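You operate a simulated robot arm through the tools that you are given. There is no shell and no other tool. Be economical: measure what you need, move in short steps, check, and stop when the job is done.

Carry out the task below with a simulated robot arm. There is one attempt and no reset: what you move stays moved.

JOB
Close the head down and brush out the orange dust trough.
Fine: brown drip valve shut, worm switch off, its lock slide home; blue brush back, trough in again. Where these are worked on the way, their far stop is far enough and under half their travel is too little: orange dust trough. What is to be rubbed or washed off counts as gone when no trace of it is left.

It is judged by the outcome, as a careful person would: the job done as asked, and still so three seconds after it is handed in. It fails if anything else is knocked over, pushed out of place, dropped, spilled or broken.

ROBOT AND FRAMES
A 6-joint arm with a two-finger parallel gripper on a trunk, on a base that drives. Base frame: it is fixed to the floor where the robot stands at the start and does not move with it; the origin is under the middle of the robot, x ahead of it, y to its left, z up. Units: mm, rad, N and s.
With the tool pointing down near the work surface it reaches from about 140 to 820 mm from the robot's upright axis, wherever it stands. Its first joint turns from -2.897 to 2.897 rad. Places, roughly: brown drip valve [500, 0, 900]; lock slide of the worm switch [1200, -900, 700]; orange dust trough [900, -100, 700]; worm switch [1200, -900, 800]. Payload 3.91 kg.
The TCP is the grasp point between the finger pads, 30 mm short of the fingertips. In the tool frame z runs along the fingers and y along their closing line. Largest opening 110 mm; finger width 20, thickness 10; the body of the gripper, 48 by 112 mm, starts 55 mm behind the TCP.
Orientation is that of the tool frame in the base frame, as a unit quaternion [x, y, z, w]. With the fingers straight down and closing along the base's y, the tool's x points along the base's -x, its y along +y and its z along -z.

CONTROLS
- The arm moves only by the tool move_arm. Its argument "deltas" is a list of rows, each a list of 3 entries, a list of its own where there are three numbers: the shift along the base's x, y, z in mm, then the turn, a rotation vector about the base's x, y, z in rad, then the gripper command, from -1 (fully open) to 1 (shut), values between in proportion. In form: [[[x, y, z], [ax, ay, az], fingers], ...]. A call has 1 to 12 rows; each row shifts and turns the commanded pose from where the row before left it. Rows are played at 5 a second. More than 50 mm and 0.15 rad between two rows, or a gripper value outside its range, and nothing of the call is played. A pose out of reach is approached as far as the arm can. The call stops where the force on the tool passes 90 N (or 10 N more than at its start, if that is more) or the arm is blocked; 0.2 s more then pass. Each finger travels about 108 mm/s and halts on what it meets, pressing with about 38 N; the grip force reading is that of the motor and also rises with nothing between the fingers. The clock runs only during rows and for 0.2 s after the last one: add rows that do not move to give the fingers time. It gives the time, the measured TCP pose, the force on the tool (base axes), the opening and the grip force at its end, in the units of the frame above (readings bear some noise), with the torque about the TCP (base axes, N m) and any sound that the robot's microphone picked up, and new pictures: "show" is both (left out), scene, wrist or none.
- Cameras (640 x 400 px; columns grow to the right, rows downward): "scene" is now at [-87, 4.4, 1529.2]; the picture's right is [0.05, -1.00, 0.00], its down [-0.65, -0.03, -0.76] and it looks along [0.76, 0.04, -0.65] (base axes); focal length 270 px, centre (320, 200). "wrist" rides on the gripper at [77, 7, -114] in the tool frame; the picture's right is [-0.09, 1.00, 0.00], its down [-0.80, -0.07, -0.59] and it looks along [-0.59, -0.05, 0.80] (tool axes); focal length 270 px, centre (320, 200). There is no depth. A picture from a camera that has moved, and an enlarged one, comes with that camera's place and axes in the base frame and with its lens.
- move_column(by): slides the trunk up (or, below 0, down) by that many mm; the arm and the scene camera ride with it, the base frame stays. It gives what a move gives, with no picture.
- base_move(legs): drives the robot by 1 to 6 legs, each [ahead, left, turn to the left] in mm, mm and rad, along the robot's own axes; the way and the turn of a leg run together, so that a leg with both is an arc; at most 1500 mm and 3.142 rad a leg. The arm and the cameras ride along, it lands a little off, and it stops where it bumps. It gives what a move gives, and a new picture of the scene camera.
- aim_head(pan, tilt): turns the head with the scene camera to pan (to the left, within 1.501 rad either way) and tilt (down, from -0.506 to 1.204), counted from straight ahead of the robot. It gives what a move gives, and a new picture of the scene camera.
- zoom(camera, box): a new picture of the part [left, top, right, bottom] of that camera's present view, enlarged. It takes no simulated time.
- sign_off(): hands the job in; it is judged then, once.

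Go step by step. Nothing tells you exact positions but the pictures and the camera data: compare them with the known pose of the tool, close in by small moves and look again before you grip or let go. The budget is 120 turns and 260 pictures, counting those below and the enlarged ones. Unless the task says otherwise, let go and move clear before handing in, and close with one line.

The tools are called by a JSON object that holds its "api" and its "payload". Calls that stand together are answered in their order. move_arm: Moves the arm, as the interface text tells. Its arguments: {"type":"object","properties":{"deltas":{"type":"array"},"show":{"type":"string","enum":["both","scene","wrist","none"]}},"required":["deltas"]} The other tools are called the same way: move_column (by) slides the trunk up or down; base_move (legs) drives the base; aim_head (pan, tilt) turns the head that bears the scene camera; zoom (camera, box) takes an enlarged picture of a part of a camera's view; sign_off () hands the job in.

At the start:

```text
clock: 0.0
ee_pos: [386.4, -205.6, 1263.3]
tool_rot: [0.0, 1.0, 0.0, 0.0]
contact_force: [0.9, -1.0, -0.1]
wrist_torque: [0.0, -0.02, -0.02]
grip_width: 110.1
gripper_force: 0.0
trunk travel left (down, up): [-475.0, 65.0]
robot x, y, heading: [3.6, -2.1, 0.0]
head pan, tilt: [0.052, 0.712]
```

scene: 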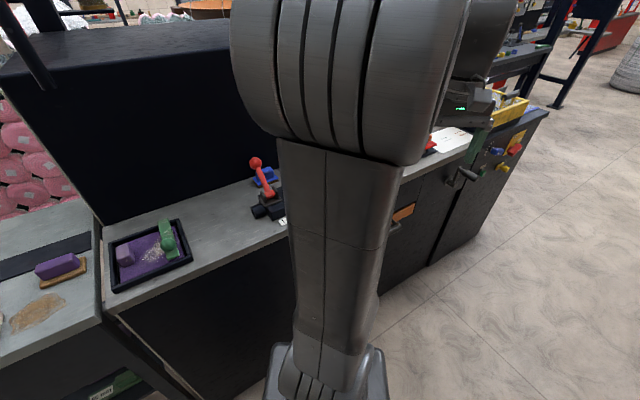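
wrist: 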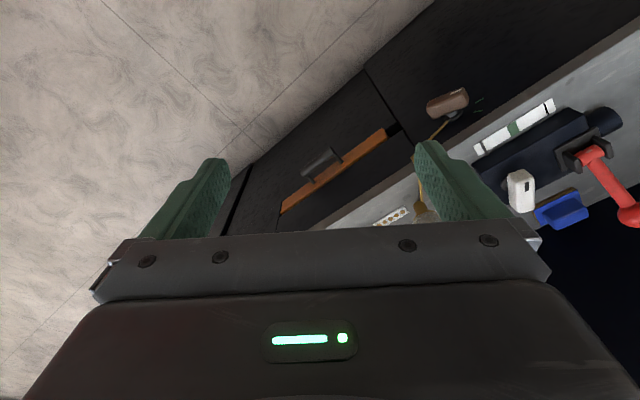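

I see a bench with a machine ahead and the arm in front of the camera. I'll look around with the head and enlarge the wrist view first.

{"api": "aim_head", "payload": {"pan": -0.7, "tilt": 0.6}}

{"api": "zoom", "payload": {"camera": "wrist", "box": [260, 60, 640, 250]}}

```text
clock: 1.1
ee_pos: [386.5, -205.9, 1264.4]
tool_rot: [0.0, 1.0, 0.0, 0.0]
contact_force: [0.2, 0.2, 0.1]
wrist_torque: [0.03, 0.0, 0.01]
grip_width: 109.9
gripper_force: 0.0
trunk travel left (down, up): [-475.0, 65.0]
robot x, y, heading: [1.0, 2.9, -0.004]
head pan, tilt: [-0.7, 0.6]
camera scene: at [-103.7, -56.9, 1538.9], right [-0.64, -0.77, 0.0], down [-0.43, 0.36, -0.82], along [0.63, -0.53, -0.57], focal length 270 px, centre (320, 200)
```

scene: 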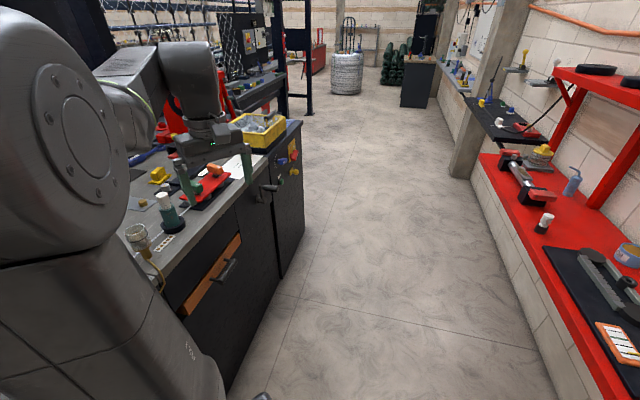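

```text
1.68 times, centred on (450, 155) of wrist
camera zoom: at [310.0, -199.5, 1378.3], right [0.09, 1.0, 0.0], down [0.8, -0.07, 0.59], along [0.59, -0.05, -0.8], focal length 455 px, centre (101, 276)
```

zoom: 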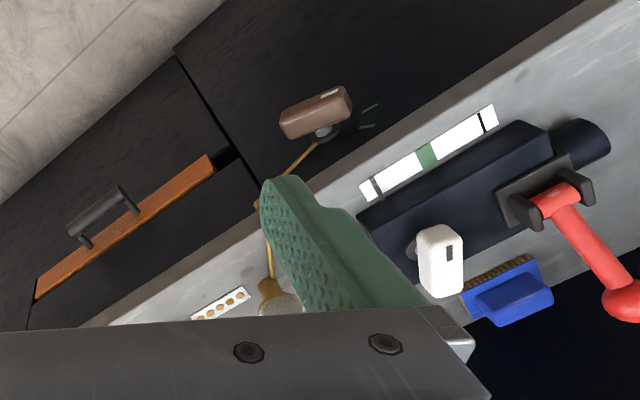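

The brown valve lever and the orange trough with its dark handle are on the front of the bench. The switch panel seems to be at its far end. I'll enlarge those.

{"api": "zoom", "payload": {"camera": "scene", "box": [220, 100, 330, 210]}}

{"api": "zoom", "payload": {"camera": "scene", "box": [110, 120, 310, 320]}}

```text
3.64 times, centred on (275, 155) of scene
camera zoom: at [-103.7, -56.9, 1538.9], right [-0.64, -0.77, 0.0], down [-0.43, 0.36, -0.82], along [0.63, -0.53, -0.57], focal length 982 px, centre (484, 364)
```

zoom: 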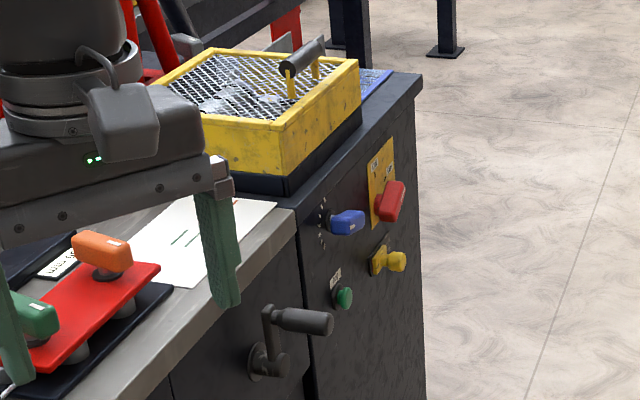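

```text
2.00 times, centred on (210, 220) of scene
camera zoom: at [-103.7, -56.9, 1538.9], right [-0.64, -0.77, 0.0], down [-0.43, 0.36, -0.82], along [0.63, -0.53, -0.57], focal length 540 px, centre (540, 160)
```

zoom: 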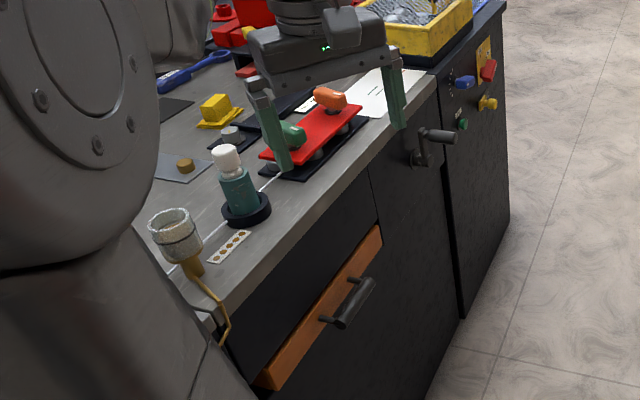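

The bench front runs obliquely, about 35° turned from the base, with the valve at about (473, 14, 900) and the trough handle at (683, -230, 700). I'll turn the gripper toward the face, tilt it up, and look closely at the valve.

{"api": "move_arm", "payload": {"deltas": [[[-10, 20, -20], [0, 0, 0.124], -1], [[-10, 20, -20], [0, 0, 0.124], -1], [[-10, 20, -20], [0, 0, 0.124], -1], [[-10, 20, -20], [0, 0, 0.124], -1], [[-10, 20, -20], [0, 0, 0.124], -1], [[-5, 10, -20], [0.07, -0.1, 0], -1], [[-5, 10, -20], [0.07, -0.1, 0], -1], [[-5, 10, -20], [0.07, -0.1, 0], -1], [[0, 0, -20], [0.07, -0.1, 0], -1], [[0, 0, -20], [0.07, -0.1, 0], -1]], "show": "wrist"}}

{"api": "aim_head", "payload": {"pan": 0.5, "tilt": 0.6}}

```text
clock: 3.3
ee_pos: [321.4, -74.6, 1063.8]
tool_rot: [-0.29, 0.908, 0.089, 0.288]
contact_force: [-0.3, -0.1, 0.2]
wrist_torque: [0.0, -0.02, -0.03]
grip_width: 109.8
gripper_force: 0.0
trunk travel left (down, up): [-475.0, 65.0]
robot x, y, heading: [1.9, -2.6, -0.003]
head pan, tilt: [-0.7, 0.6]
camera wrist: at [213.0, -145.0, 1113.4], right [-0.52, 0.85, 0.04], down [0.29, 0.13, 0.95], along [0.8, 0.5, -0.32], focal length 270 px, centre (320, 200)
```

wrist: 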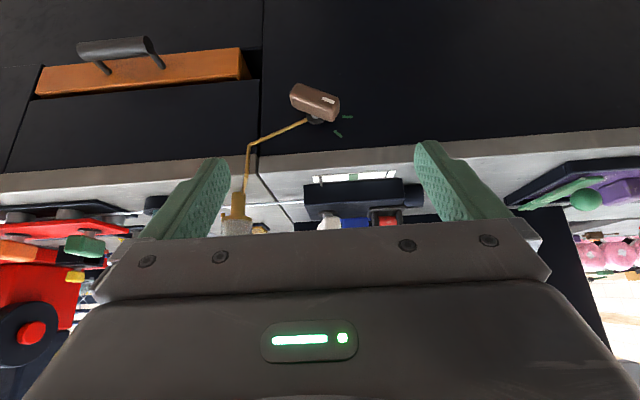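

```text
clock: 4.7
ee_pos: [322.4, -74.9, 1063.9]
tool_rot: [-0.291, 0.908, 0.089, 0.287]
contact_force: [0.4, -0.4, 0.9]
wrist_torque: [-0.01, -0.01, 0.0]
grip_width: 110.1
gripper_force: 0.1
trunk travel left (down, up): [-475.0, 65.0]
robot x, y, heading: [-2.3, 1.1, -0.001]
head pan, tilt: [0.499, 0.6]
camera scene: at [-93.8, 42.2, 1538.9], right [0.48, -0.88, 0.0], down [-0.5, -0.27, -0.83], along [0.72, 0.39, -0.56], focal length 270 px, centre (320, 200)
```

scene: 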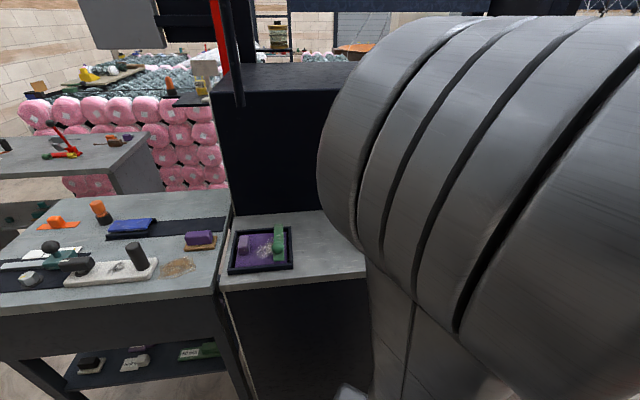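

{"api": "zoom", "payload": {"camera": "wrist", "box": [230, 70, 390, 170]}}

{"api": "zoom", "payload": {"camera": "wrist", "box": [0, 20, 260, 140]}}

```text
4.00 times, centred on (310, 120) of wrist
camera zoom: at [213.0, -144.8, 1113.9], right [-0.52, 0.85, 0.05], down [0.3, 0.13, 0.95], along [0.8, 0.5, -0.32], focal length 1081 px, centre (360, 520)
```

zoom: 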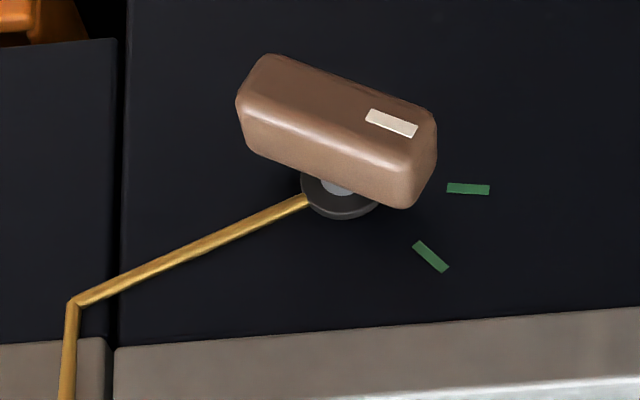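

```text
2.46 times, centred on (130, 80) of wrist
camera zoom: at [213.0, -144.8, 1113.9], right [-0.52, 0.85, 0.05], down [0.3, 0.13, 0.95], along [0.8, 0.5, -0.32], focal length 665 px, centre (788, 495)
```

zoom: 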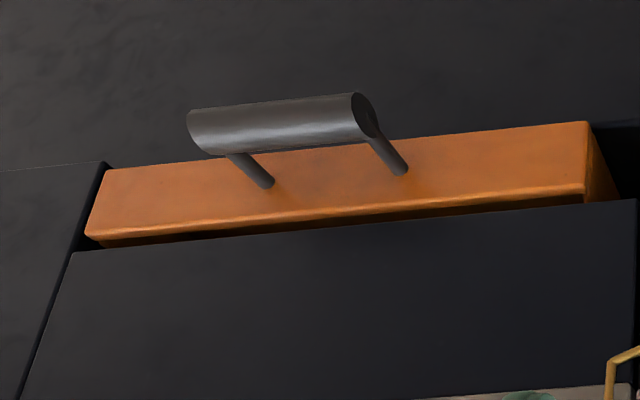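

The valve is a brown bar knob with a white pointer tick near two green marks. I need a head-on view to tell where shut is, so I'll lower and level the gripper.

{"api": "move_arm", "payload": {"deltas": [[[0, 0, -40], [0.058, -0.082, 0], -1], [[-5, -5, -40], [0.058, -0.082, 0], -1], [[-5, -5, -40], [0.058, -0.082, 0], -1], [[-5, -5, -30], [0, 0, 0], -1]], "show": "wrist"}}

{"api": "zoom", "payload": {"camera": "wrist", "box": [240, 70, 400, 170]}}

```text
clock: 5.7
ee_pos: [307.1, -90.3, 913.6]
tool_rot: [-0.272, 0.856, 0.13, 0.421]
contact_force: [0.2, 0.2, 0.5]
wrist_torque: [-0.03, 0.02, 0.0]
grip_width: 109.9
gripper_force: 0.2
trunk travel left (down, up): [-475.0, 65.0]
robot x, y, heading: [-1.6, -0.3, -0.004]
head pan, tilt: [0.499, 0.6]
camera wrist: at [190.1, -165.4, 922.6], right [-0.53, 0.85, 0.06], down [0.05, -0.04, 1.0], along [0.85, 0.53, -0.02], focal length 270 px, centre (320, 200)
```

wrist: 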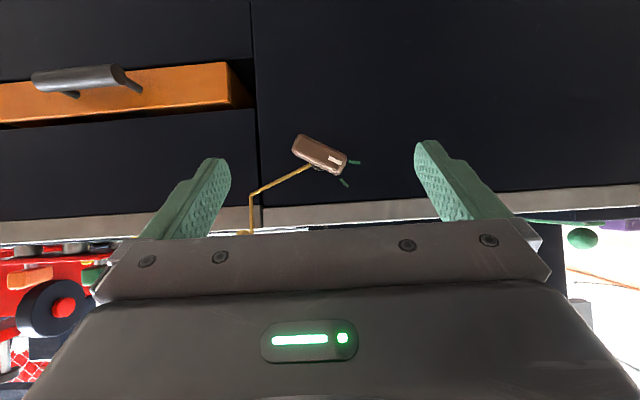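

```text
4.00 times, centred on (320, 120) of wrist
camera zoom: at [190.1, -165.4, 922.6], right [-0.53, 0.85, 0.06], down [0.05, -0.04, 1.0], along [0.85, 0.53, -0.02], focal length 1081 px, centre (320, 520)
```

zoom: 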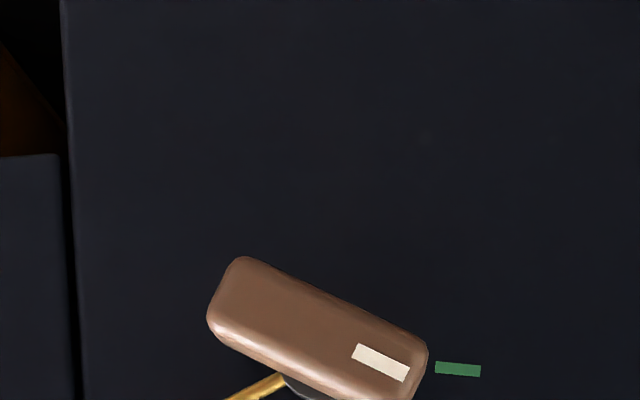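

{"api": "zoom", "payload": {"camera": "wrist", "box": [270, 120, 390, 195]}}

{"api": "zoom", "payload": {"camera": "wrist", "box": [0, 30, 320, 230]}}

```text
5.33 times, centred on (330, 158) of wrist
camera zoom: at [190.1, -165.4, 922.6], right [-0.53, 0.85, 0.06], down [0.05, -0.04, 1.0], along [0.85, 0.53, -0.02], focal length 1442 px, centre (267, 427)
```

zoom: 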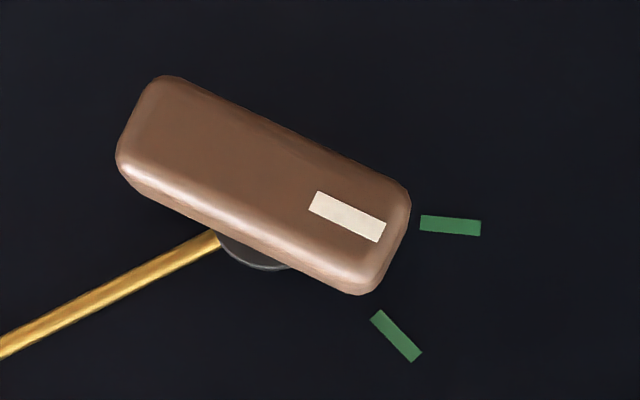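

```text
2.00 times, centred on (160, 130) of wrist
camera zoom: at [190.1, -165.4, 922.6], right [-0.53, 0.85, 0.06], down [0.05, -0.04, 1.0], along [0.85, 0.53, -0.02], focal length 541 px, centre (640, 340)
```

zoom: 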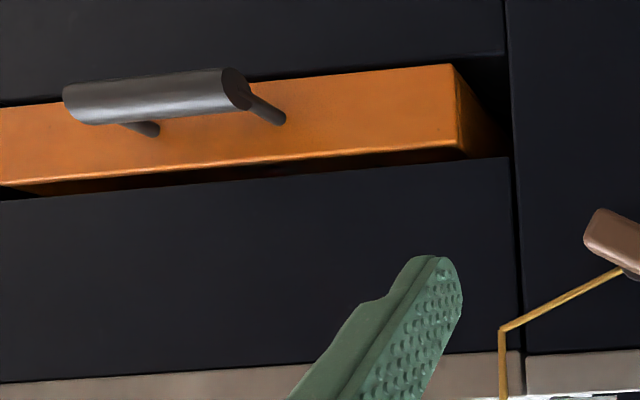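

The pointer lies between the two green marks, so I want to see how the other knobs are marked before touching it. I'll square the gripper to the robot, turn the base to face the bench, and drive along to the switch panel.

{"api": "move_arm", "payload": {"deltas": [[[-9, 18, 20], [0, 0, -0.124], -1], [[-9, 18, 20], [0, 0, -0.124], -1], [[-9, 18, 20], [0, 0, -0.124], -1], [[-9, 18, 20], [0, 0, -0.124], -1], [[-9, 18, 20], [0, 0, -0.124], -1]], "show": "none"}}

{"api": "base_move", "payload": {"legs": [[0, 0, 0.62], [0, -600, 0]]}}

```text
clock: 6.9
ee_pos: [315.0, -55.9, 1028.8]
tool_rot: [-0.024, 0.886, -0.022, 0.463]
contact_force: [0.6, -0.9, 0.4]
wrist_torque: [0.03, -0.05, 0.04]
grip_width: 110.0
gripper_force: 0.1
trunk travel left (down, up): [-475.0, 65.0]
robot x, y, heading: [0.9, 2.4, -0.005]
head pan, tilt: [0.499, 0.6]
stopped in row 5: the arm was blocked; the commanded pose is now the measured one
```

```text
clock: 11.9
ee_pos: [636.0, -353.1, 1030.3]
tool_rot: [-0.292, 0.837, 0.118, 0.448]
contact_force: [0.3, -0.4, 0.1]
wrist_torque: [-0.04, -0.01, -0.02]
grip_width: 110.1
gripper_force: 0.1
trunk travel left (down, up): [-475.0, 65.0]
robot x, y, heading: [348.8, -488.8, 0.616]
head pan, tilt: [0.499, 0.6]
camera scene: at [247.8, -509.9, 1538.9], right [0.9, -0.44, 0.0], down [-0.25, -0.51, -0.83], along [0.36, 0.74, -0.56], focal length 270 px, centre (320, 200)
```

scene: 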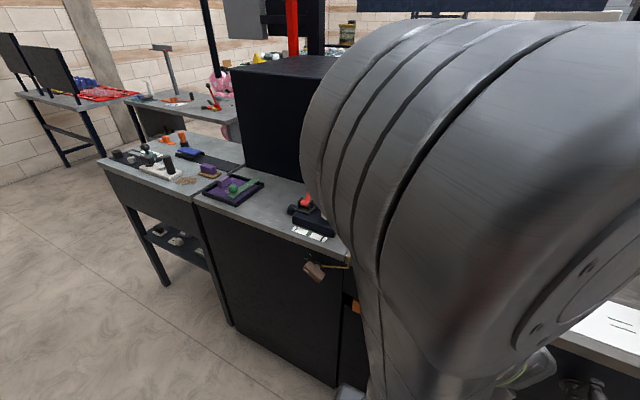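

The drive is fine. I'll go on to the panel and look at it.

{"api": "base_move", "payload": {"legs": [[0, -600, 0]]}}

{"api": "aim_head", "payload": {"pan": -0.65, "tilt": 0.8}}

```text
clock: 15.3
ee_pos: [982.4, -839.7, 1031.0]
tool_rot: [-0.293, 0.835, 0.121, 0.45]
contact_force: [0.1, 0.1, 0.1]
wrist_torque: [-0.02, 0.04, 0.02]
grip_width: 110.0
gripper_force: 0.1
trunk travel left (down, up): [-475.0, 65.0]
robot x, y, heading: [696.8, -973.5, 0.617]
head pan, tilt: [0.499, 0.6]
camera scene: at [594.4, -996.7, 1538.9], right [0.9, -0.44, 0.0], down [-0.25, -0.51, -0.83], along [0.36, 0.74, -0.56], focal length 270 px, centre (320, 200)
```

scene: 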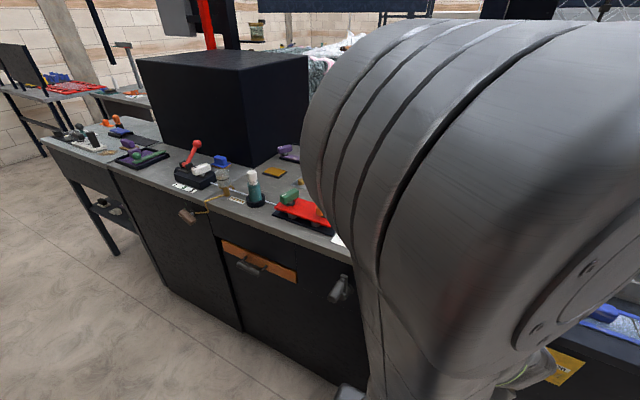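

```text
clock: 16.7
ee_pos: [982.2, -839.3, 1031.1]
tool_rot: [-0.292, 0.836, 0.119, 0.449]
contact_force: [0.3, -0.2, 0.5]
wrist_torque: [0.0, -0.02, 0.0]
grip_width: 109.8
gripper_force: 0.1
trunk travel left (down, up): [-475.0, 65.0]
robot x, y, heading: [696.2, -980.3, 0.622]
head pan, tilt: [-0.649, 0.799]
camera scene: at [636.2, -1078.3, 1522.1], right [-0.03, -1.0, 0.0], down [-0.72, 0.02, -0.7], along [0.7, -0.02, -0.72], focal length 270 px, centre (320, 200)
```

scene: 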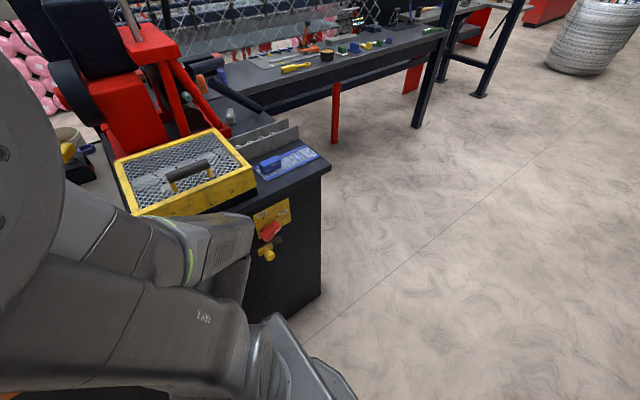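

{"api": "zoom", "payload": {"camera": "scene", "box": [220, 110, 340, 280]}}

{"api": "move_arm", "payload": {"deltas": [[[0, 0, -40], [0, 0, 0], -1], [[0, 0, -40], [0, 0, 0], -1], [[0, 0, -40], [0, 0, 0], -1]], "show": "wrist"}}

```text
2.35 times, centred on (280, 195) of scene
camera zoom: at [636.2, -1078.3, 1522.1], right [-0.03, -1.0, 0.0], down [-0.72, 0.02, -0.7], along [0.7, -0.02, -0.72], focal length 635 px, centre (414, 212)
```

zoom: 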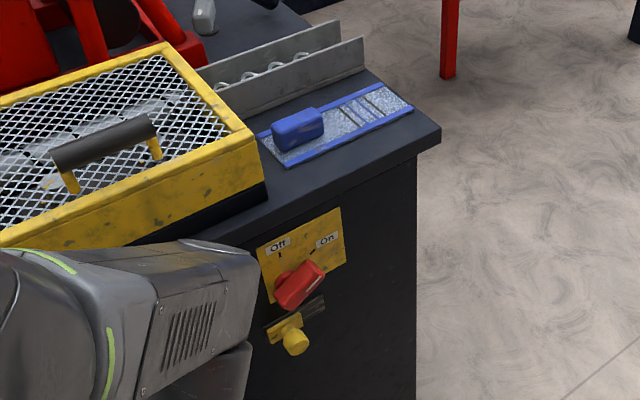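

```text
clock: 17.5
ee_pos: [1012.4, -856.4, 976.9]
tool_rot: [-0.285, 0.836, 0.112, 0.455]
contact_force: [0.3, -0.1, 0.0]
wrist_torque: [0.04, 0.03, 0.02]
grip_width: 110.0
gripper_force: 0.1
out of reach, approached as far as the arm can: row 2, 3
trunk travel left (down, up): [-475.0, 65.0]
robot x, y, heading: [690.1, -979.5, 0.619]
head pan, tilt: [-0.649, 0.799]
camera wrist: at [896.5, -930.5, 977.9], right [-0.54, 0.84, 0.0], down [-0.03, -0.03, 1.0], along [0.84, 0.54, 0.04], focal length 270 px, centre (320, 200)
```

wrist: 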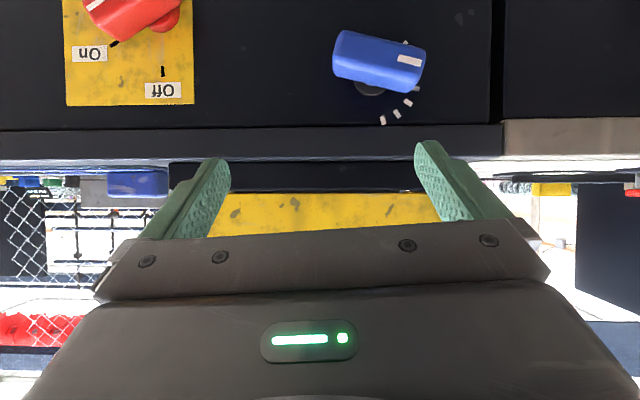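

The red knob with On/Off labels is the worm switch, with the yellow lock slide under it. I'll lower the trunk to get a straight view.

{"api": "move_column", "payload": {"by": -180}}

{"api": "move_arm", "payload": {"deltas": [[[10, -15, 0], [0, 0, 0], -1], [[20, -35, 0], [0, 0, 0], -1], [[20, -35, 0], [0, 0, 0], -1]], "show": "wrist"}}

```text
clock: 19.5
ee_pos: [1011.6, -854.1, 797.8]
tool_rot: [-0.291, 0.833, 0.115, 0.455]
contact_force: [-0.1, 0.4, 1.0]
wrist_torque: [0.03, 0.03, 0.0]
grip_width: 110.1
gripper_force: 0.1
trunk travel left (down, up): [-295.0, 245.0]
robot x, y, heading: [697.1, -979.6, 0.622]
head pan, tilt: [-0.649, 0.799]
```

```text
clock: 20.3
ee_pos: [1051.8, -936.2, 797.1]
tool_rot: [-0.293, 0.836, 0.121, 0.447]
contact_force: [0.3, 0.1, -0.6]
wrist_torque: [0.0, 0.0, -0.01]
grip_width: 110.0
gripper_force: 0.0
trunk travel left (down, up): [-295.0, 245.0]
robot x, y, heading: [694.1, -975.7, 0.623]
head pan, tilt: [-0.649, 0.799]
camera wrist: at [937.5, -1013.5, 798.2], right [-0.56, 0.83, 0.01], down [-0.02, -0.03, 1.0], along [0.83, 0.56, 0.03], focal length 270 px, centre (320, 200)
```

wrist: 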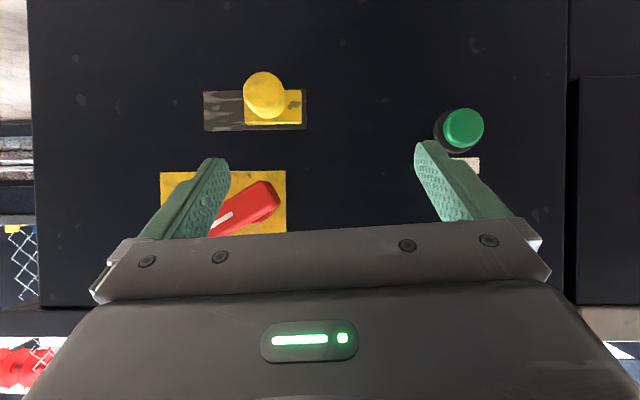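

The lock slide knob is near (1176, -912, 707), the red switch near (1189, -930, 813). I'll take a frontal view of the switch marks.

{"api": "move_arm", "payload": {"deltas": [[[23, -32, 45], [0, 0, 0], -1], [[23, -32, 45], [0, 0, 0], -1], [[0, 0, 10], [0, 0, 0], -1]], "show": "wrist"}}

{"api": "zoom", "payload": {"camera": "wrist", "box": [240, 0, 400, 200]}}

```text
refused: row 1 steps farther than a row can; nothing moved
```

```text
2.00 times, centred on (320, 100) of wrist
camera zoom: at [937.5, -1013.5, 798.2], right [-0.56, 0.83, 0.01], down [-0.02, -0.03, 1.0], along [0.83, 0.56, 0.03], focal length 541 px, centre (320, 400)
```

zoom: 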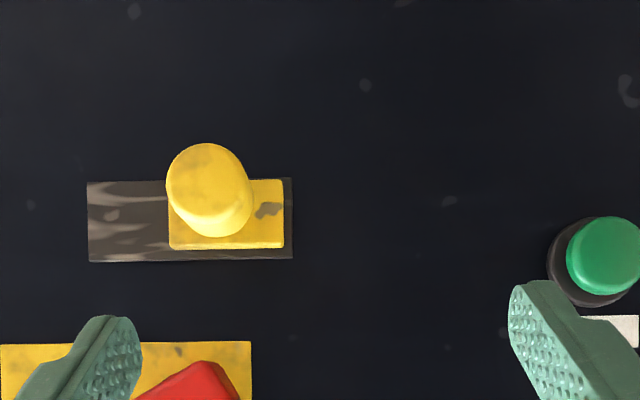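

{"api": "move_arm", "payload": {"deltas": [[[15, -21, 30], [0, 0, 0], -1], [[15, -21, 30], [0, 0, 0], -1], [[10, -14, 40], [0, 0, 0], -1]], "show": "wrist"}}

{"api": "zoom", "payload": {"camera": "wrist", "box": [210, 50, 430, 190]}}

```text
clock: 21.1
ee_pos: [1091.8, -992.1, 896.5]
tool_rot: [-0.293, 0.836, 0.12, 0.448]
contact_force: [0.2, 0.4, -0.6]
wrist_torque: [-0.01, 0.01, 0.03]
grip_width: 110.4
gripper_force: 0.0
trunk travel left (down, up): [-295.0, 245.0]
robot x, y, heading: [695.0, -976.5, 0.618]
head pan, tilt: [-0.649, 0.799]
camera wrist: at [977.6, -1070.2, 898.5], right [-0.56, 0.83, 0.01], down [-0.02, -0.03, 1.0], along [0.83, 0.56, 0.03], focal length 270 px, centre (320, 200)
```

wrist: 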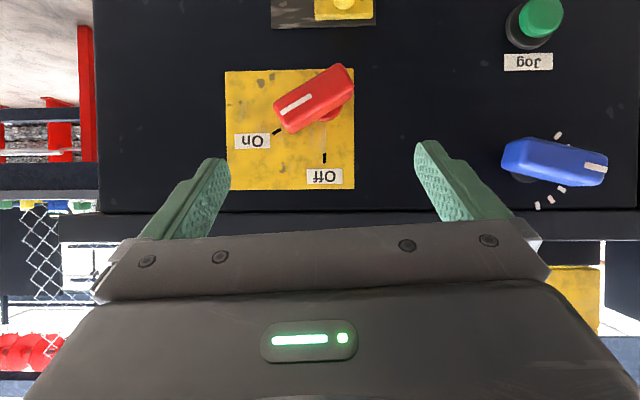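

```text
2.86 times, centred on (320, 120) of wrist
camera zoom: at [977.6, -1070.2, 898.5], right [-0.56, 0.83, 0.01], down [-0.02, -0.03, 1.0], along [0.83, 0.56, 0.03], focal length 772 px, centre (320, 429)
```

zoom: 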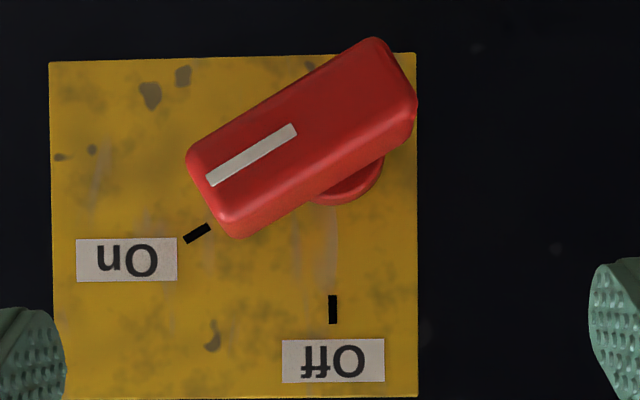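

Off is straight up and On is at 30° above right, so the bar must turn 60° counter-clockwise. I'll level the tool in front of the switch so that squeezing sideways stands the bar up to Off.

{"api": "move_arm", "payload": {"deltas": [[[0, 0, -22], [0.086, -0.121, 0], -1], [[0, 0, -22], [0.086, -0.121, 0], -1], [[0, 0, -22], [0.086, -0.121, 0], -1], [[0, 0, -20], [0.086, -0.121, 0], -1], [[8, 6, 0], [0, 0, 0], -1]], "show": "both"}}

```text
clock: 22.3
ee_pos: [1106.1, -993.4, 819.7]
tool_rot: [-0.232, 0.672, 0.187, 0.678]
contact_force: [-0.9, 0.0, -0.7]
wrist_torque: [-0.01, -0.03, 0.01]
grip_width: 110.1
gripper_force: 0.0
out of reach, approached as far as the arm can: row 4
trunk travel left (down, up): [-295.0, 245.0]
robot x, y, heading: [697.2, -975.1, 0.622]
head pan, tilt: [-0.649, 0.799]
camera scene: at [636.3, -1078.7, 1342.0], right [-0.03, -1.0, 0.0], down [-0.72, 0.02, -0.7], along [0.7, -0.02, -0.72], focal length 270 px, centre (320, 200)
camera wrist: at [1010.0, -1057.4, 743.4], right [-0.57, 0.82, 0.02], down [-0.47, -0.35, 0.81], along [0.68, 0.45, 0.59], focal length 270 px, centre (320, 200)
```

scene: 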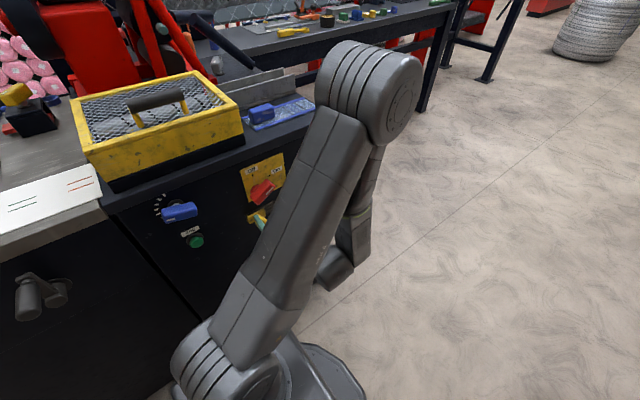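
wrist: 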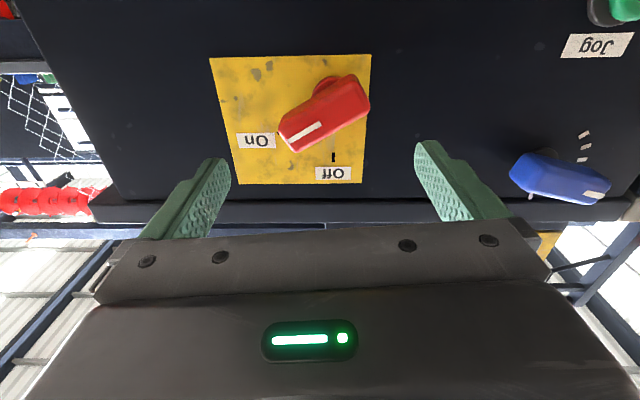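

The tool is level and in line. I'll drop 10 mm, advance 80 mm with the open fingers around the bar, and look.

{"api": "move_arm", "payload": {"deltas": [[[-4, 6, -10], [0, 0, 0], -1], [[24, 17, 0], [0, 0, 0], -1], [[24, 17, 0], [0, 0, 0], -1], [[15, 11, 0], [0, 0, 0], -1]], "show": "wrist"}}

```text
clock: 23.3
ee_pos: [1169.3, -947.5, 820.7]
tool_rot: [-0.232, 0.672, 0.187, 0.678]
contact_force: [0.0, 0.1, 0.6]
wrist_torque: [0.0, -0.01, -0.04]
grip_width: 110.1
gripper_force: 0.1
out of reach, approached as far as the arm can: row 1
trunk travel left (down, up): [-295.0, 245.0]
robot x, y, heading: [696.4, -980.8, 0.617]
head pan, tilt: [-0.649, 0.799]
camera wrist: at [1073.4, -1011.9, 744.1], right [-0.57, 0.82, 0.02], down [-0.47, -0.35, 0.81], along [0.68, 0.45, 0.58], focal length 270 px, centre (320, 200)
```

wrist: 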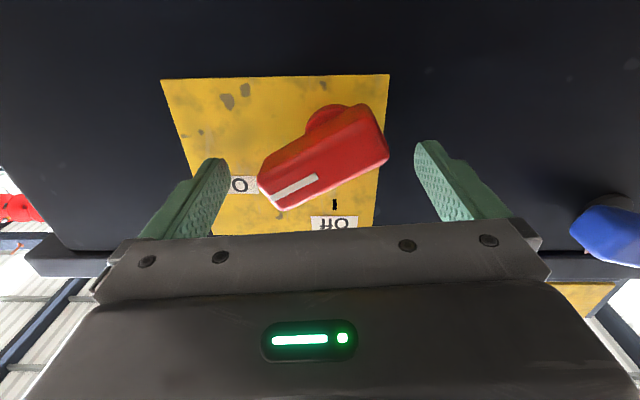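

The arm cannot go lower here, so I'll lower the trunk 12 mm and shift slightly left.

{"api": "move_column", "payload": {"by": -11}}

{"api": "move_arm", "payload": {"deltas": [[[-3, 5, 0], [0, 0, 0], -1], [[0, 0, 0], [0, 0, 0], -1]], "show": "wrist"}}

```text
clock: 23.9
ee_pos: [1169.8, -946.5, 808.9]
tool_rot: [-0.232, 0.672, 0.187, 0.678]
contact_force: [0.4, -0.9, 0.1]
wrist_torque: [0.01, -0.03, 0.01]
grip_width: 110.0
gripper_force: 0.0
trunk travel left (down, up): [-284.0, 256.0]
robot x, y, heading: [696.2, -975.1, 0.622]
head pan, tilt: [-0.649, 0.799]
```

```text
clock: 24.5
ee_pos: [1165.6, -941.2, 809.7]
tool_rot: [-0.232, 0.672, 0.187, 0.678]
contact_force: [0.5, 0.3, -0.6]
wrist_torque: [-0.03, -0.01, 0.01]
grip_width: 110.0
gripper_force: 0.0
trunk travel left (down, up): [-284.0, 256.0]
robot x, y, heading: [694.0, -978.6, 0.618]
head pan, tilt: [-0.649, 0.799]
camera wrist: at [1069.7, -1006.6, 733.1], right [-0.57, 0.82, 0.02], down [-0.47, -0.35, 0.81], along [0.68, 0.45, 0.58], focal length 270 px, centre (320, 200)
```

wrist: 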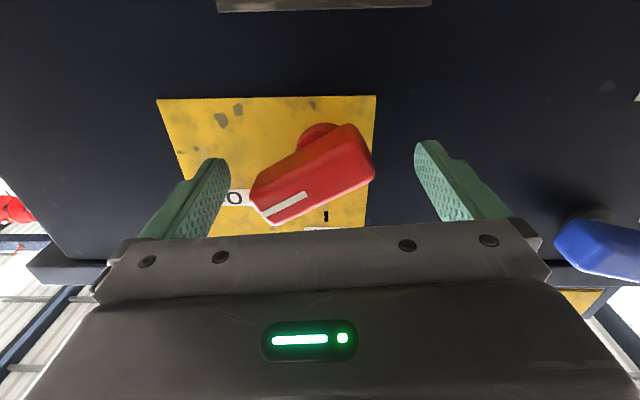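

The bar sits between the pads, so I'll close slowly.

{"api": "move_arm", "payload": {"deltas": [[[0, 0, 0], [0, 0, 0], -0.4], [[0, 0, 0], [0, 0, 0], 0.1], [[0, 0, 0], [0, 0, 0], 0.4], [[0, 0, 0], [0, 0, 0], 0.6], [[0, 0, 0], [0, 0, 0], 0.8], [[0, 0, 0], [0, 0, 0], 0.8]], "show": "wrist"}}

```text
clock: 25.9
ee_pos: [1168.6, -946.5, 809.7]
tool_rot: [-0.228, 0.672, 0.185, 0.68]
contact_force: [32.3, -37.5, 21.0]
wrist_torque: [-0.27, 0.7, 0.56]
grip_width: 76.9
gripper_force: 45.0
trunk travel left (down, up): [-284.0, 256.0]
robot x, y, heading: [696.7, -977.9, 0.619]
head pan, tilt: [-0.649, 0.799]
camera wrist: at [1073.0, -1010.3, 733.1], right [-0.56, 0.83, 0.03], down [-0.48, -0.35, 0.81], along [0.68, 0.44, 0.59], focal length 270 px, centre (320, 200)
```

wrist: 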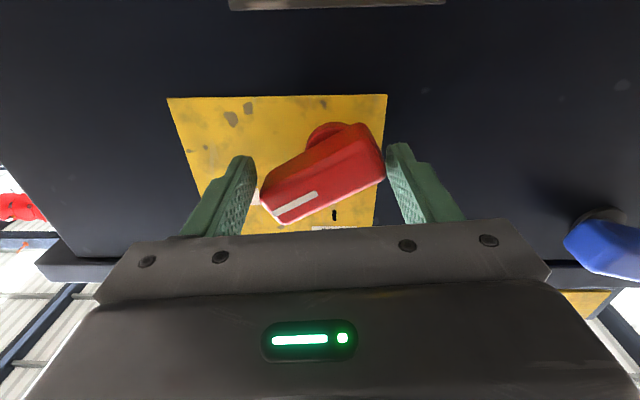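

It only pinched the ends. I'll open, roll the tool 60° clockwise to clasp the bar's flat sides, and then turn it back.

{"api": "move_arm", "payload": {"deltas": [[[0, 0, 0], [0, 0, 0], -1], [[3, -5, 0], [0, 0, 0], -1], [[0, 0, 0], [0.122, 0.087, 0], -1], [[0, 0, 0], [0.122, 0.087, 0], -1], [[0, 0, 0], [0.122, 0.087, 0], -1], [[0, 0, 0], [0.122, 0.087, 0], -1], [[0, 0, 0], [0.122, 0.087, 0], -1], [[0, 0, 0], [0.122, 0.087, 0], -1], [[0, 0, 0], [0.122, 0.087, 0], -1]], "show": "wrist"}}

```text
clock: 27.9
ee_pos: [1169.4, -947.3, 809.7]
tool_rot: [0.131, 0.702, 0.504, 0.485]
contact_force: [-0.3, 0.2, 0.6]
wrist_torque: [0.01, -0.02, 0.01]
grip_width: 110.1
gripper_force: 0.1
trunk travel left (down, up): [-284.0, 256.0]
robot x, y, heading: [695.2, -978.3, 0.62]
head pan, tilt: [-0.649, 0.799]
camera wrist: at [1035.8, -960.2, 774.7], right [-0.26, 0.4, 0.88], down [-0.07, -0.92, 0.39], along [0.96, 0.05, 0.27], focal length 270 px, centre (320, 200)
```

wrist: 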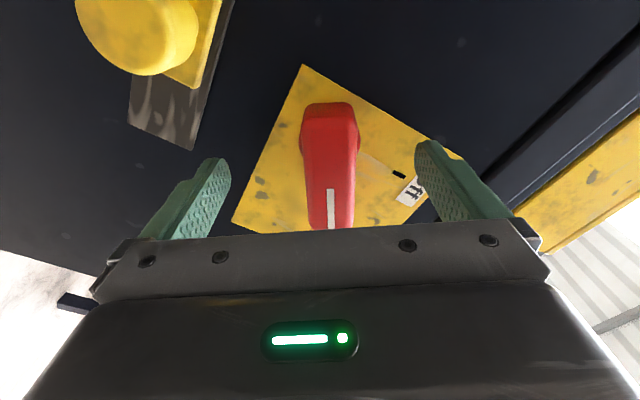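

The bar is now nicely aligned between the pads. I'll close and turn it back 60° counter-clockwise.

{"api": "move_arm", "payload": {"deltas": [[[0, 0, 0], [0, 0, 0], 0.0], [[0, 0, 0], [0, 0, 0], 0.6], [[0, 0, 0], [0, 0, 0], 0.6], [[0, 0, 0], [0, 0, 0], 0.7], [[0, 0, 0], [-0.122, -0.087, 0], 0.7], [[0, 0, 0], [-0.122, -0.087, 0], 0.7], [[0, 0, 0], [-0.122, -0.087, 0], 0.7], [[0, 0, 0], [-0.122, -0.087, 0], 0.7], [[0, 0, 0], [-0.122, -0.087, 0], 0.7], [[0, 0, 0], [-0.122, -0.087, 0], 0.7], [[0, 0, 0], [-0.122, -0.087, 0], 0.7]], "show": "wrist"}}

```text
clock: 30.3
ee_pos: [1164.5, -943.1, 810.3]
tool_rot: [-0.236, 0.671, 0.187, 0.677]
contact_force: [-26.5, 32.1, 13.3]
wrist_torque: [0.79, 0.08, 1.29]
grip_width: 36.6
gripper_force: 20.2
trunk travel left (down, up): [-284.0, 256.0]
robot x, y, heading: [695.8, -975.9, 0.624]
head pan, tilt: [-0.649, 0.799]
camera wrist: at [1069.8, -1009.3, 733.9], right [-0.57, 0.82, 0.02], down [-0.47, -0.35, 0.81], along [0.67, 0.45, 0.58], focal length 270 px, centre (320, 200)
```

wrist: 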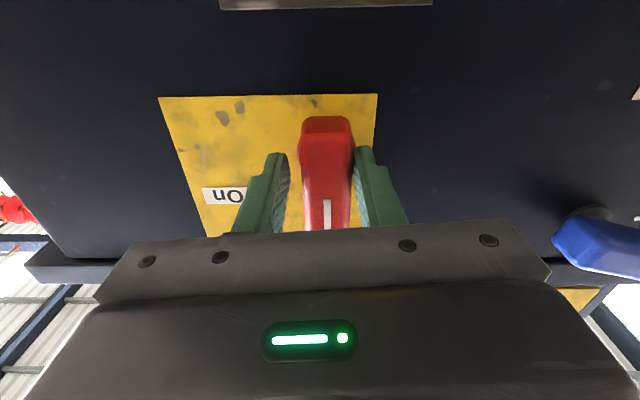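

The bar now points to Off. I'll open, back off, and lower toward the lock slide.

{"api": "move_arm", "payload": {"deltas": [[[0, 0, 0], [0, 0, 0], -1], [[0, 0, 0], [0, 0, 0], -1], [[-24, -17, 0], [0, 0, 0], -1], [[-24, -17, 0], [0, 0, 0], -1], [[-24, -17, 0], [0, 0, 0], -1]], "show": "wrist"}}

{"api": "move_column", "payload": {"by": -100}}

{"api": "move_arm", "payload": {"deltas": [[[0, 0, 0], [0, 0, 0], -1]], "show": "wrist"}}

```text
clock: 31.5
ee_pos: [1097.2, -999.8, 809.7]
tool_rot: [-0.232, 0.673, 0.187, 0.677]
contact_force: [-0.5, -0.6, 0.2]
wrist_torque: [0.0, 0.0, -0.02]
grip_width: 109.8
gripper_force: 0.1
trunk travel left (down, up): [-284.0, 256.0]
robot x, y, heading: [695.8, -980.2, 0.621]
head pan, tilt: [-0.649, 0.799]
camera wrist: at [1000.6, -1063.7, 733.7], right [-0.57, 0.82, 0.03], down [-0.47, -0.35, 0.81], along [0.68, 0.45, 0.58], focal length 270 px, centre (320, 200)
```

wrist: 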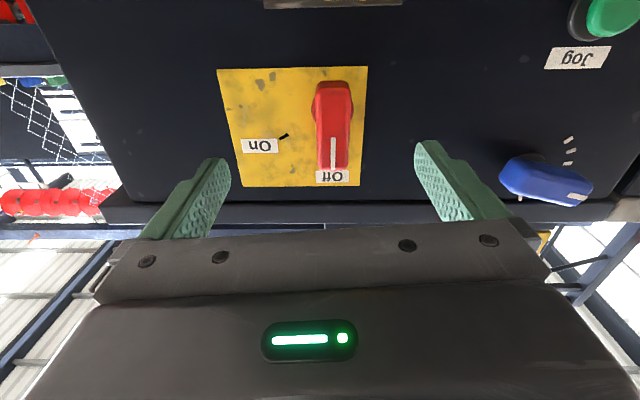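

```text
clock: 32.8
ee_pos: [1096.6, -999.0, 708.9]
tool_rot: [-0.232, 0.672, 0.187, 0.677]
contact_force: [-1.8, 0.2, 0.2]
wrist_torque: [0.01, 0.04, -0.01]
grip_width: 109.8
gripper_force: 0.1
trunk travel left (down, up): [-184.0, 356.0]
robot x, y, heading: [696.3, -976.6, 0.617]
head pan, tilt: [-0.649, 0.799]
```

```text
clock: 33.2
ee_pos: [1096.8, -998.5, 710.6]
tool_rot: [-0.233, 0.672, 0.188, 0.677]
contact_force: [0.3, -0.5, 0.2]
wrist_torque: [-0.01, -0.02, 0.0]
grip_width: 110.0
gripper_force: 0.0
trunk travel left (down, up): [-184.0, 356.0]
robot x, y, heading: [693.0, -976.1, 0.62]
head pan, tilt: [-0.649, 0.799]
camera wrist: at [1000.9, -1063.6, 633.8], right [-0.57, 0.82, 0.03], down [-0.47, -0.35, 0.81], along [0.68, 0.45, 0.58], focal length 270 px, centre (320, 200)
```

wrist: 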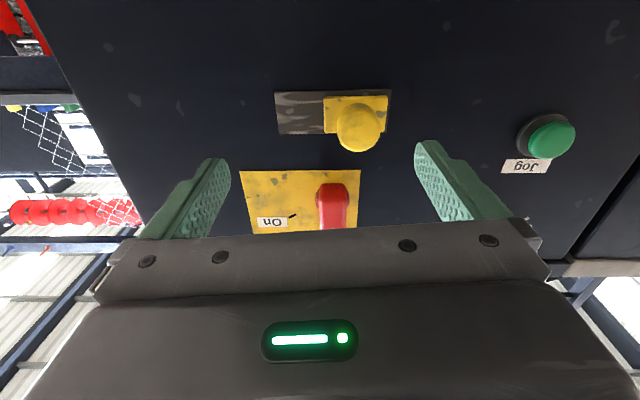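

The switch reads Off. The slide knob is at my height, 29 mm to the left. I'll shift, advance and grip it.

{"api": "move_arm", "payload": {"deltas": [[[-17, 24, 0], [0, 0, 0], -1], [[22, 16, 0], [0, 0, 0], -1], [[22, 16, 0], [0, 0, 0], -1], [[22, 16, 0], [0, 0, 0], -1]], "show": "wrist"}}

```text
clock: 34.2
ee_pos: [1154.1, -935.9, 723.1]
tool_rot: [-0.233, 0.672, 0.187, 0.677]
contact_force: [-1.0, 0.7, 0.7]
wrist_torque: [-0.01, -0.03, 0.0]
grip_width: 110.0
gripper_force: 0.1
out of reach, approached as far as the arm can: row 1
trunk travel left (down, up): [-184.0, 356.0]
robot x, y, heading: [696.8, -977.7, 0.62]
head pan, tilt: [-0.649, 0.799]
camera wrist: at [1058.4, -999.9, 647.4], right [-0.57, 0.82, 0.02], down [-0.47, -0.35, 0.81], along [0.68, 0.45, 0.58], focal length 270 px, centre (320, 200)
```

wrist: 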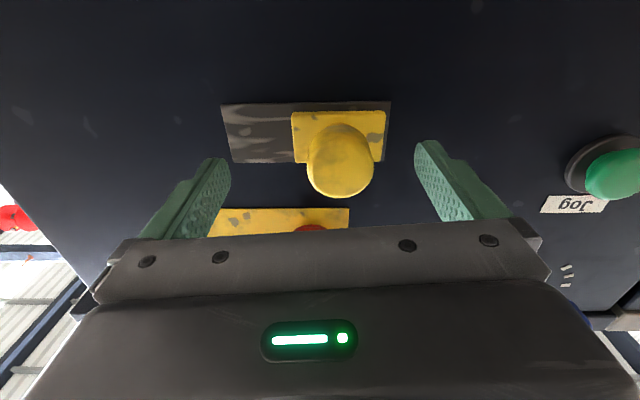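

{"api": "move_column", "payload": {"by": -13}}

{"api": "move_arm", "payload": {"deltas": [[[-3, 9, 0], [0, 0, 0], -1], [[8, 6, 0], [0, 0, 0], -0.3], [[0, 0, 0], [0, 0, 0], 0.3], [[0, 0, 0], [0, 0, 0], 0.5], [[0, 0, 0], [0, 0, 0], 0.5]], "show": "wrist"}}

```text
clock: 34.8
ee_pos: [1154.2, -935.0, 711.7]
tool_rot: [-0.232, 0.673, 0.187, 0.678]
contact_force: [0.4, 0.1, -0.5]
wrist_torque: [-0.02, 0.03, 0.0]
grip_width: 110.0
gripper_force: 0.1
trunk travel left (down, up): [-171.0, 369.0]
robot x, y, heading: [697.4, -975.3, 0.618]
head pan, tilt: [-0.649, 0.799]
```

```text
clock: 36.0
ee_pos: [1159.8, -919.9, 709.8]
tool_rot: [-0.233, 0.672, 0.188, 0.677]
contact_force: [-3.0, -0.1, -2.8]
wrist_torque: [0.71, 0.79, 0.25]
grip_width: 55.6
gripper_force: 45.2
trunk travel left (down, up): [-171.0, 369.0]
robot x, y, heading: [693.0, -980.5, 0.616]
head pan, tilt: [-0.649, 0.799]
camera wrist: at [1063.3, -984.8, 634.1], right [-0.57, 0.82, 0.03], down [-0.47, -0.35, 0.81], along [0.68, 0.45, 0.58], focal length 270 px, centre (320, 200)
```

wrist: 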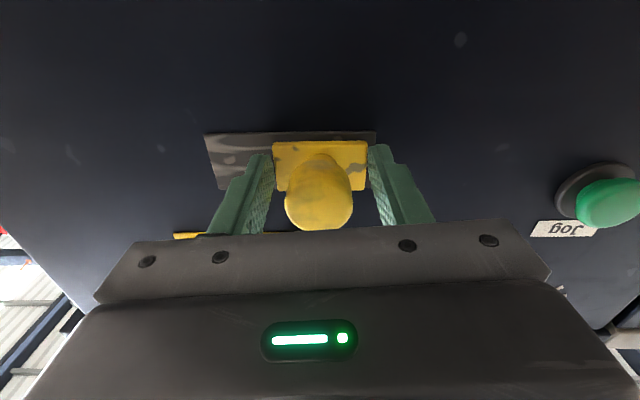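

I have the yellow slide plate clasped on both sides. I'll slide it right along the slot.

{"api": "move_arm", "payload": {"deltas": [[[5.8, -8.1, 0], [0, 0, 0], 0.5], [[5.8, -8.1, 0], [0, 0, 0], 0.5], [[5.8, -8.1, 0], [0, 0, 0], 0.5], [[5.8, -8.1, 0], [0, 0, 0], 0.5]], "show": "wrist"}}

```text
clock: 37.0
ee_pos: [1181.9, -950.3, 710.4]
tool_rot: [-0.233, 0.672, 0.188, 0.677]
contact_force: [-3.2, 5.3, -5.8]
wrist_torque: [0.74, 0.46, -0.07]
grip_width: 55.8
gripper_force: 44.7
trunk travel left (down, up): [-171.0, 369.0]
robot x, y, heading: [694.4, -979.1, 0.619]
head pan, tilt: [-0.649, 0.799]
camera wrist: at [1086.2, -1016.7, 634.1], right [-0.57, 0.82, 0.03], down [-0.47, -0.35, 0.81], along [0.68, 0.45, 0.58], focal length 270 px, centre (320, 200)
```

wrist: 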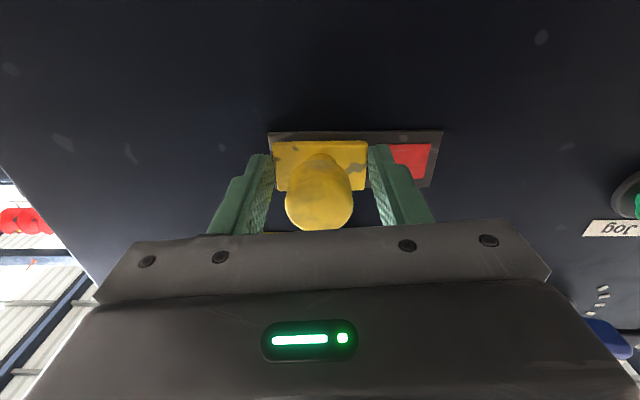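

It slid right and uncovered a red field. I'll push on to the stop, then release and back off.

{"api": "move_arm", "payload": {"deltas": [[[4, -5.6, 0], [0, 0, 0], 0.5], [[3, -4, 0], [0, 0, 0], 0.5], [[0, 0, 0], [0, 0, 0], 0.5]], "show": "wrist"}}

```text
clock: 37.8
ee_pos: [1184.8, -953.9, 709.9]
tool_rot: [-0.239, 0.672, 0.193, 0.674]
contact_force: [-33.4, 52.6, -3.8]
wrist_torque: [1.44, -0.16, 1.79]
grip_width: 56.1
gripper_force: 44.1
trunk travel left (down, up): [-171.0, 369.0]
robot x, y, heading: [695.3, -977.1, 0.621]
head pan, tilt: [-0.649, 0.799]
camera wrist: at [1089.2, -1020.8, 634.6], right [-0.58, 0.82, 0.03], down [-0.46, -0.35, 0.81], along [0.67, 0.46, 0.58], focal length 270 px, centre (320, 200)
```

wrist: 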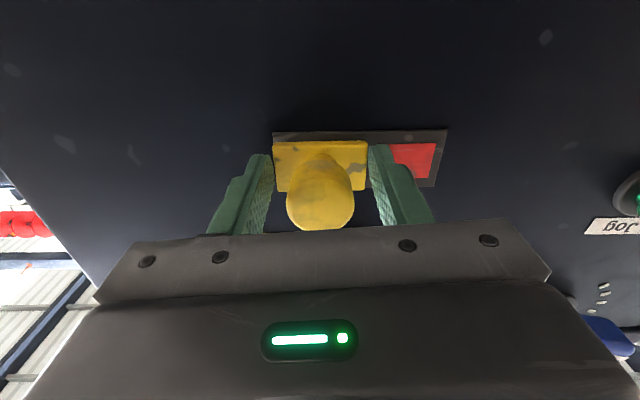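

It is hard against its stop. I'll relieve, open and retreat, then check both.

{"api": "move_arm", "payload": {"deltas": [[[-4, 5.6, 0], [0, 0, 0], 0.5], [[0, 0, 0], [0, 0, 0], -1], [[0, 0, 0], [0, 0, 0], -1], [[-24, -17, 0], [0, 0, 0], -1], [[-24, -17, 0], [0, 0, 0], -1], [[-24, -17, 0], [0, 0, 0], -1], [[-24, -17, 0], [0, 0, 0], -1]], "show": "wrist"}}

```text
clock: 39.4
ee_pos: [1088.5, -1023.7, 711.4]
tool_rot: [-0.231, 0.673, 0.187, 0.677]
contact_force: [0.4, -0.6, 0.2]
wrist_torque: [-0.02, -0.02, -0.03]
grip_width: 110.0
gripper_force: 0.1
trunk travel left (down, up): [-171.0, 369.0]
robot x, y, heading: [695.2, -977.4, 0.617]
head pan, tilt: [-0.649, 0.799]
camera wrist: at [993.1, -1090.2, 634.6], right [-0.57, 0.82, 0.02], down [-0.47, -0.35, 0.81], along [0.68, 0.45, 0.58], focal length 270 px, centre (320, 200)
```

wrist: 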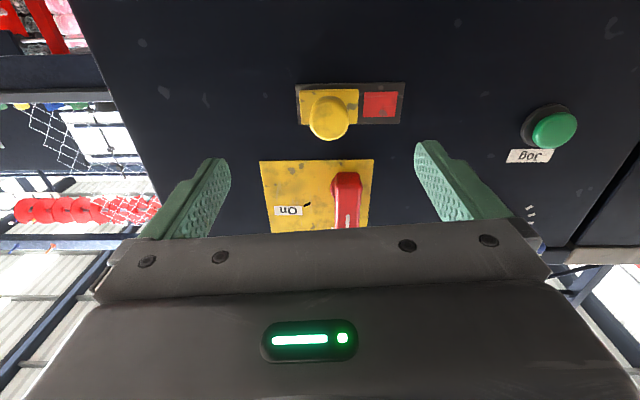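

Both look right: Off, and the slide against its right stop. Now I'll drive back left to the drip valve with the arm pulled in.

{"api": "move_arm", "payload": {"deltas": [[[-24, -17, 0], [0, 0, 0], -1], [[-12, -10, 0], [0, 0, 0], -1]], "show": "none"}}

{"api": "move_column", "payload": {"by": 165}}

{"api": "base_move", "payload": {"legs": [[0, 1000, 0]]}}

{"api": "move_arm", "payload": {"deltas": [[[0, 0, 0], [0, 0, 0], -1]], "show": "wrist"}}

```text
clock: 40.0
ee_pos: [1053.1, -1052.7, 710.6]
tool_rot: [-0.232, 0.673, 0.188, 0.677]
contact_force: [0.8, -0.2, 0.3]
wrist_torque: [-0.04, 0.03, 0.03]
grip_width: 110.0
gripper_force: 0.0
trunk travel left (down, up): [-171.0, 369.0]
robot x, y, heading: [692.6, -977.4, 0.611]
head pan, tilt: [-0.649, 0.799]
```

```text
clock: 41.9
ee_pos: [1052.7, -1052.4, 875.1]
tool_rot: [-0.234, 0.672, 0.187, 0.677]
contact_force: [-0.5, 1.0, 0.2]
wrist_torque: [-0.03, -0.02, 0.01]
grip_width: 110.2
gripper_force: 0.1
trunk travel left (down, up): [-336.0, 204.0]
robot x, y, heading: [697.2, -981.2, 0.621]
head pan, tilt: [-0.649, 0.799]
```

```text
clock: 47.1
ee_pos: [472.7, -236.4, 875.1]
tool_rot: [-0.233, 0.672, 0.187, 0.677]
contact_force: [-1.0, -0.1, 0.1]
wrist_torque: [0.01, 0.01, -0.02]
grip_width: 110.2
gripper_force: 0.0
trunk travel left (down, up): [-336.0, 204.0]
robot x, y, heading: [115.3, -163.0, 0.618]
head pan, tilt: [-0.649, 0.799]
camera scene: at [55.4, -263.8, 1383.0], right [-0.03, -1.0, 0.0], down [-0.72, 0.02, -0.7], along [0.7, -0.02, -0.72], focal length 270 px, centre (320, 200)
```

scene: 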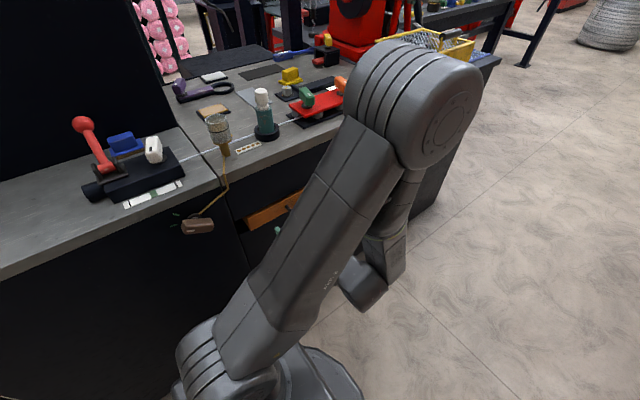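

```text
clock: 47.5
ee_pos: [472.2, -236.6, 875.0]
tool_rot: [-0.233, 0.672, 0.188, 0.677]
contact_force: [0.2, -0.5, -0.4]
wrist_torque: [0.0, 0.0, 0.0]
grip_width: 110.0
gripper_force: 0.1
trunk travel left (down, up): [-336.0, 204.0]
robot x, y, heading: [112.2, -164.8, 0.618]
head pan, tilt: [-0.649, 0.799]
camera wrist: at [376.7, -302.0, 799.3], right [-0.57, 0.82, 0.02], down [-0.47, -0.35, 0.81], along [0.68, 0.45, 0.58], focal length 270 px, centre (320, 200)
```

wrist: 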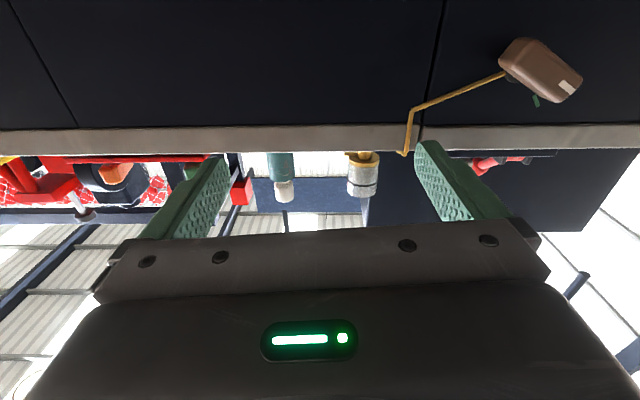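

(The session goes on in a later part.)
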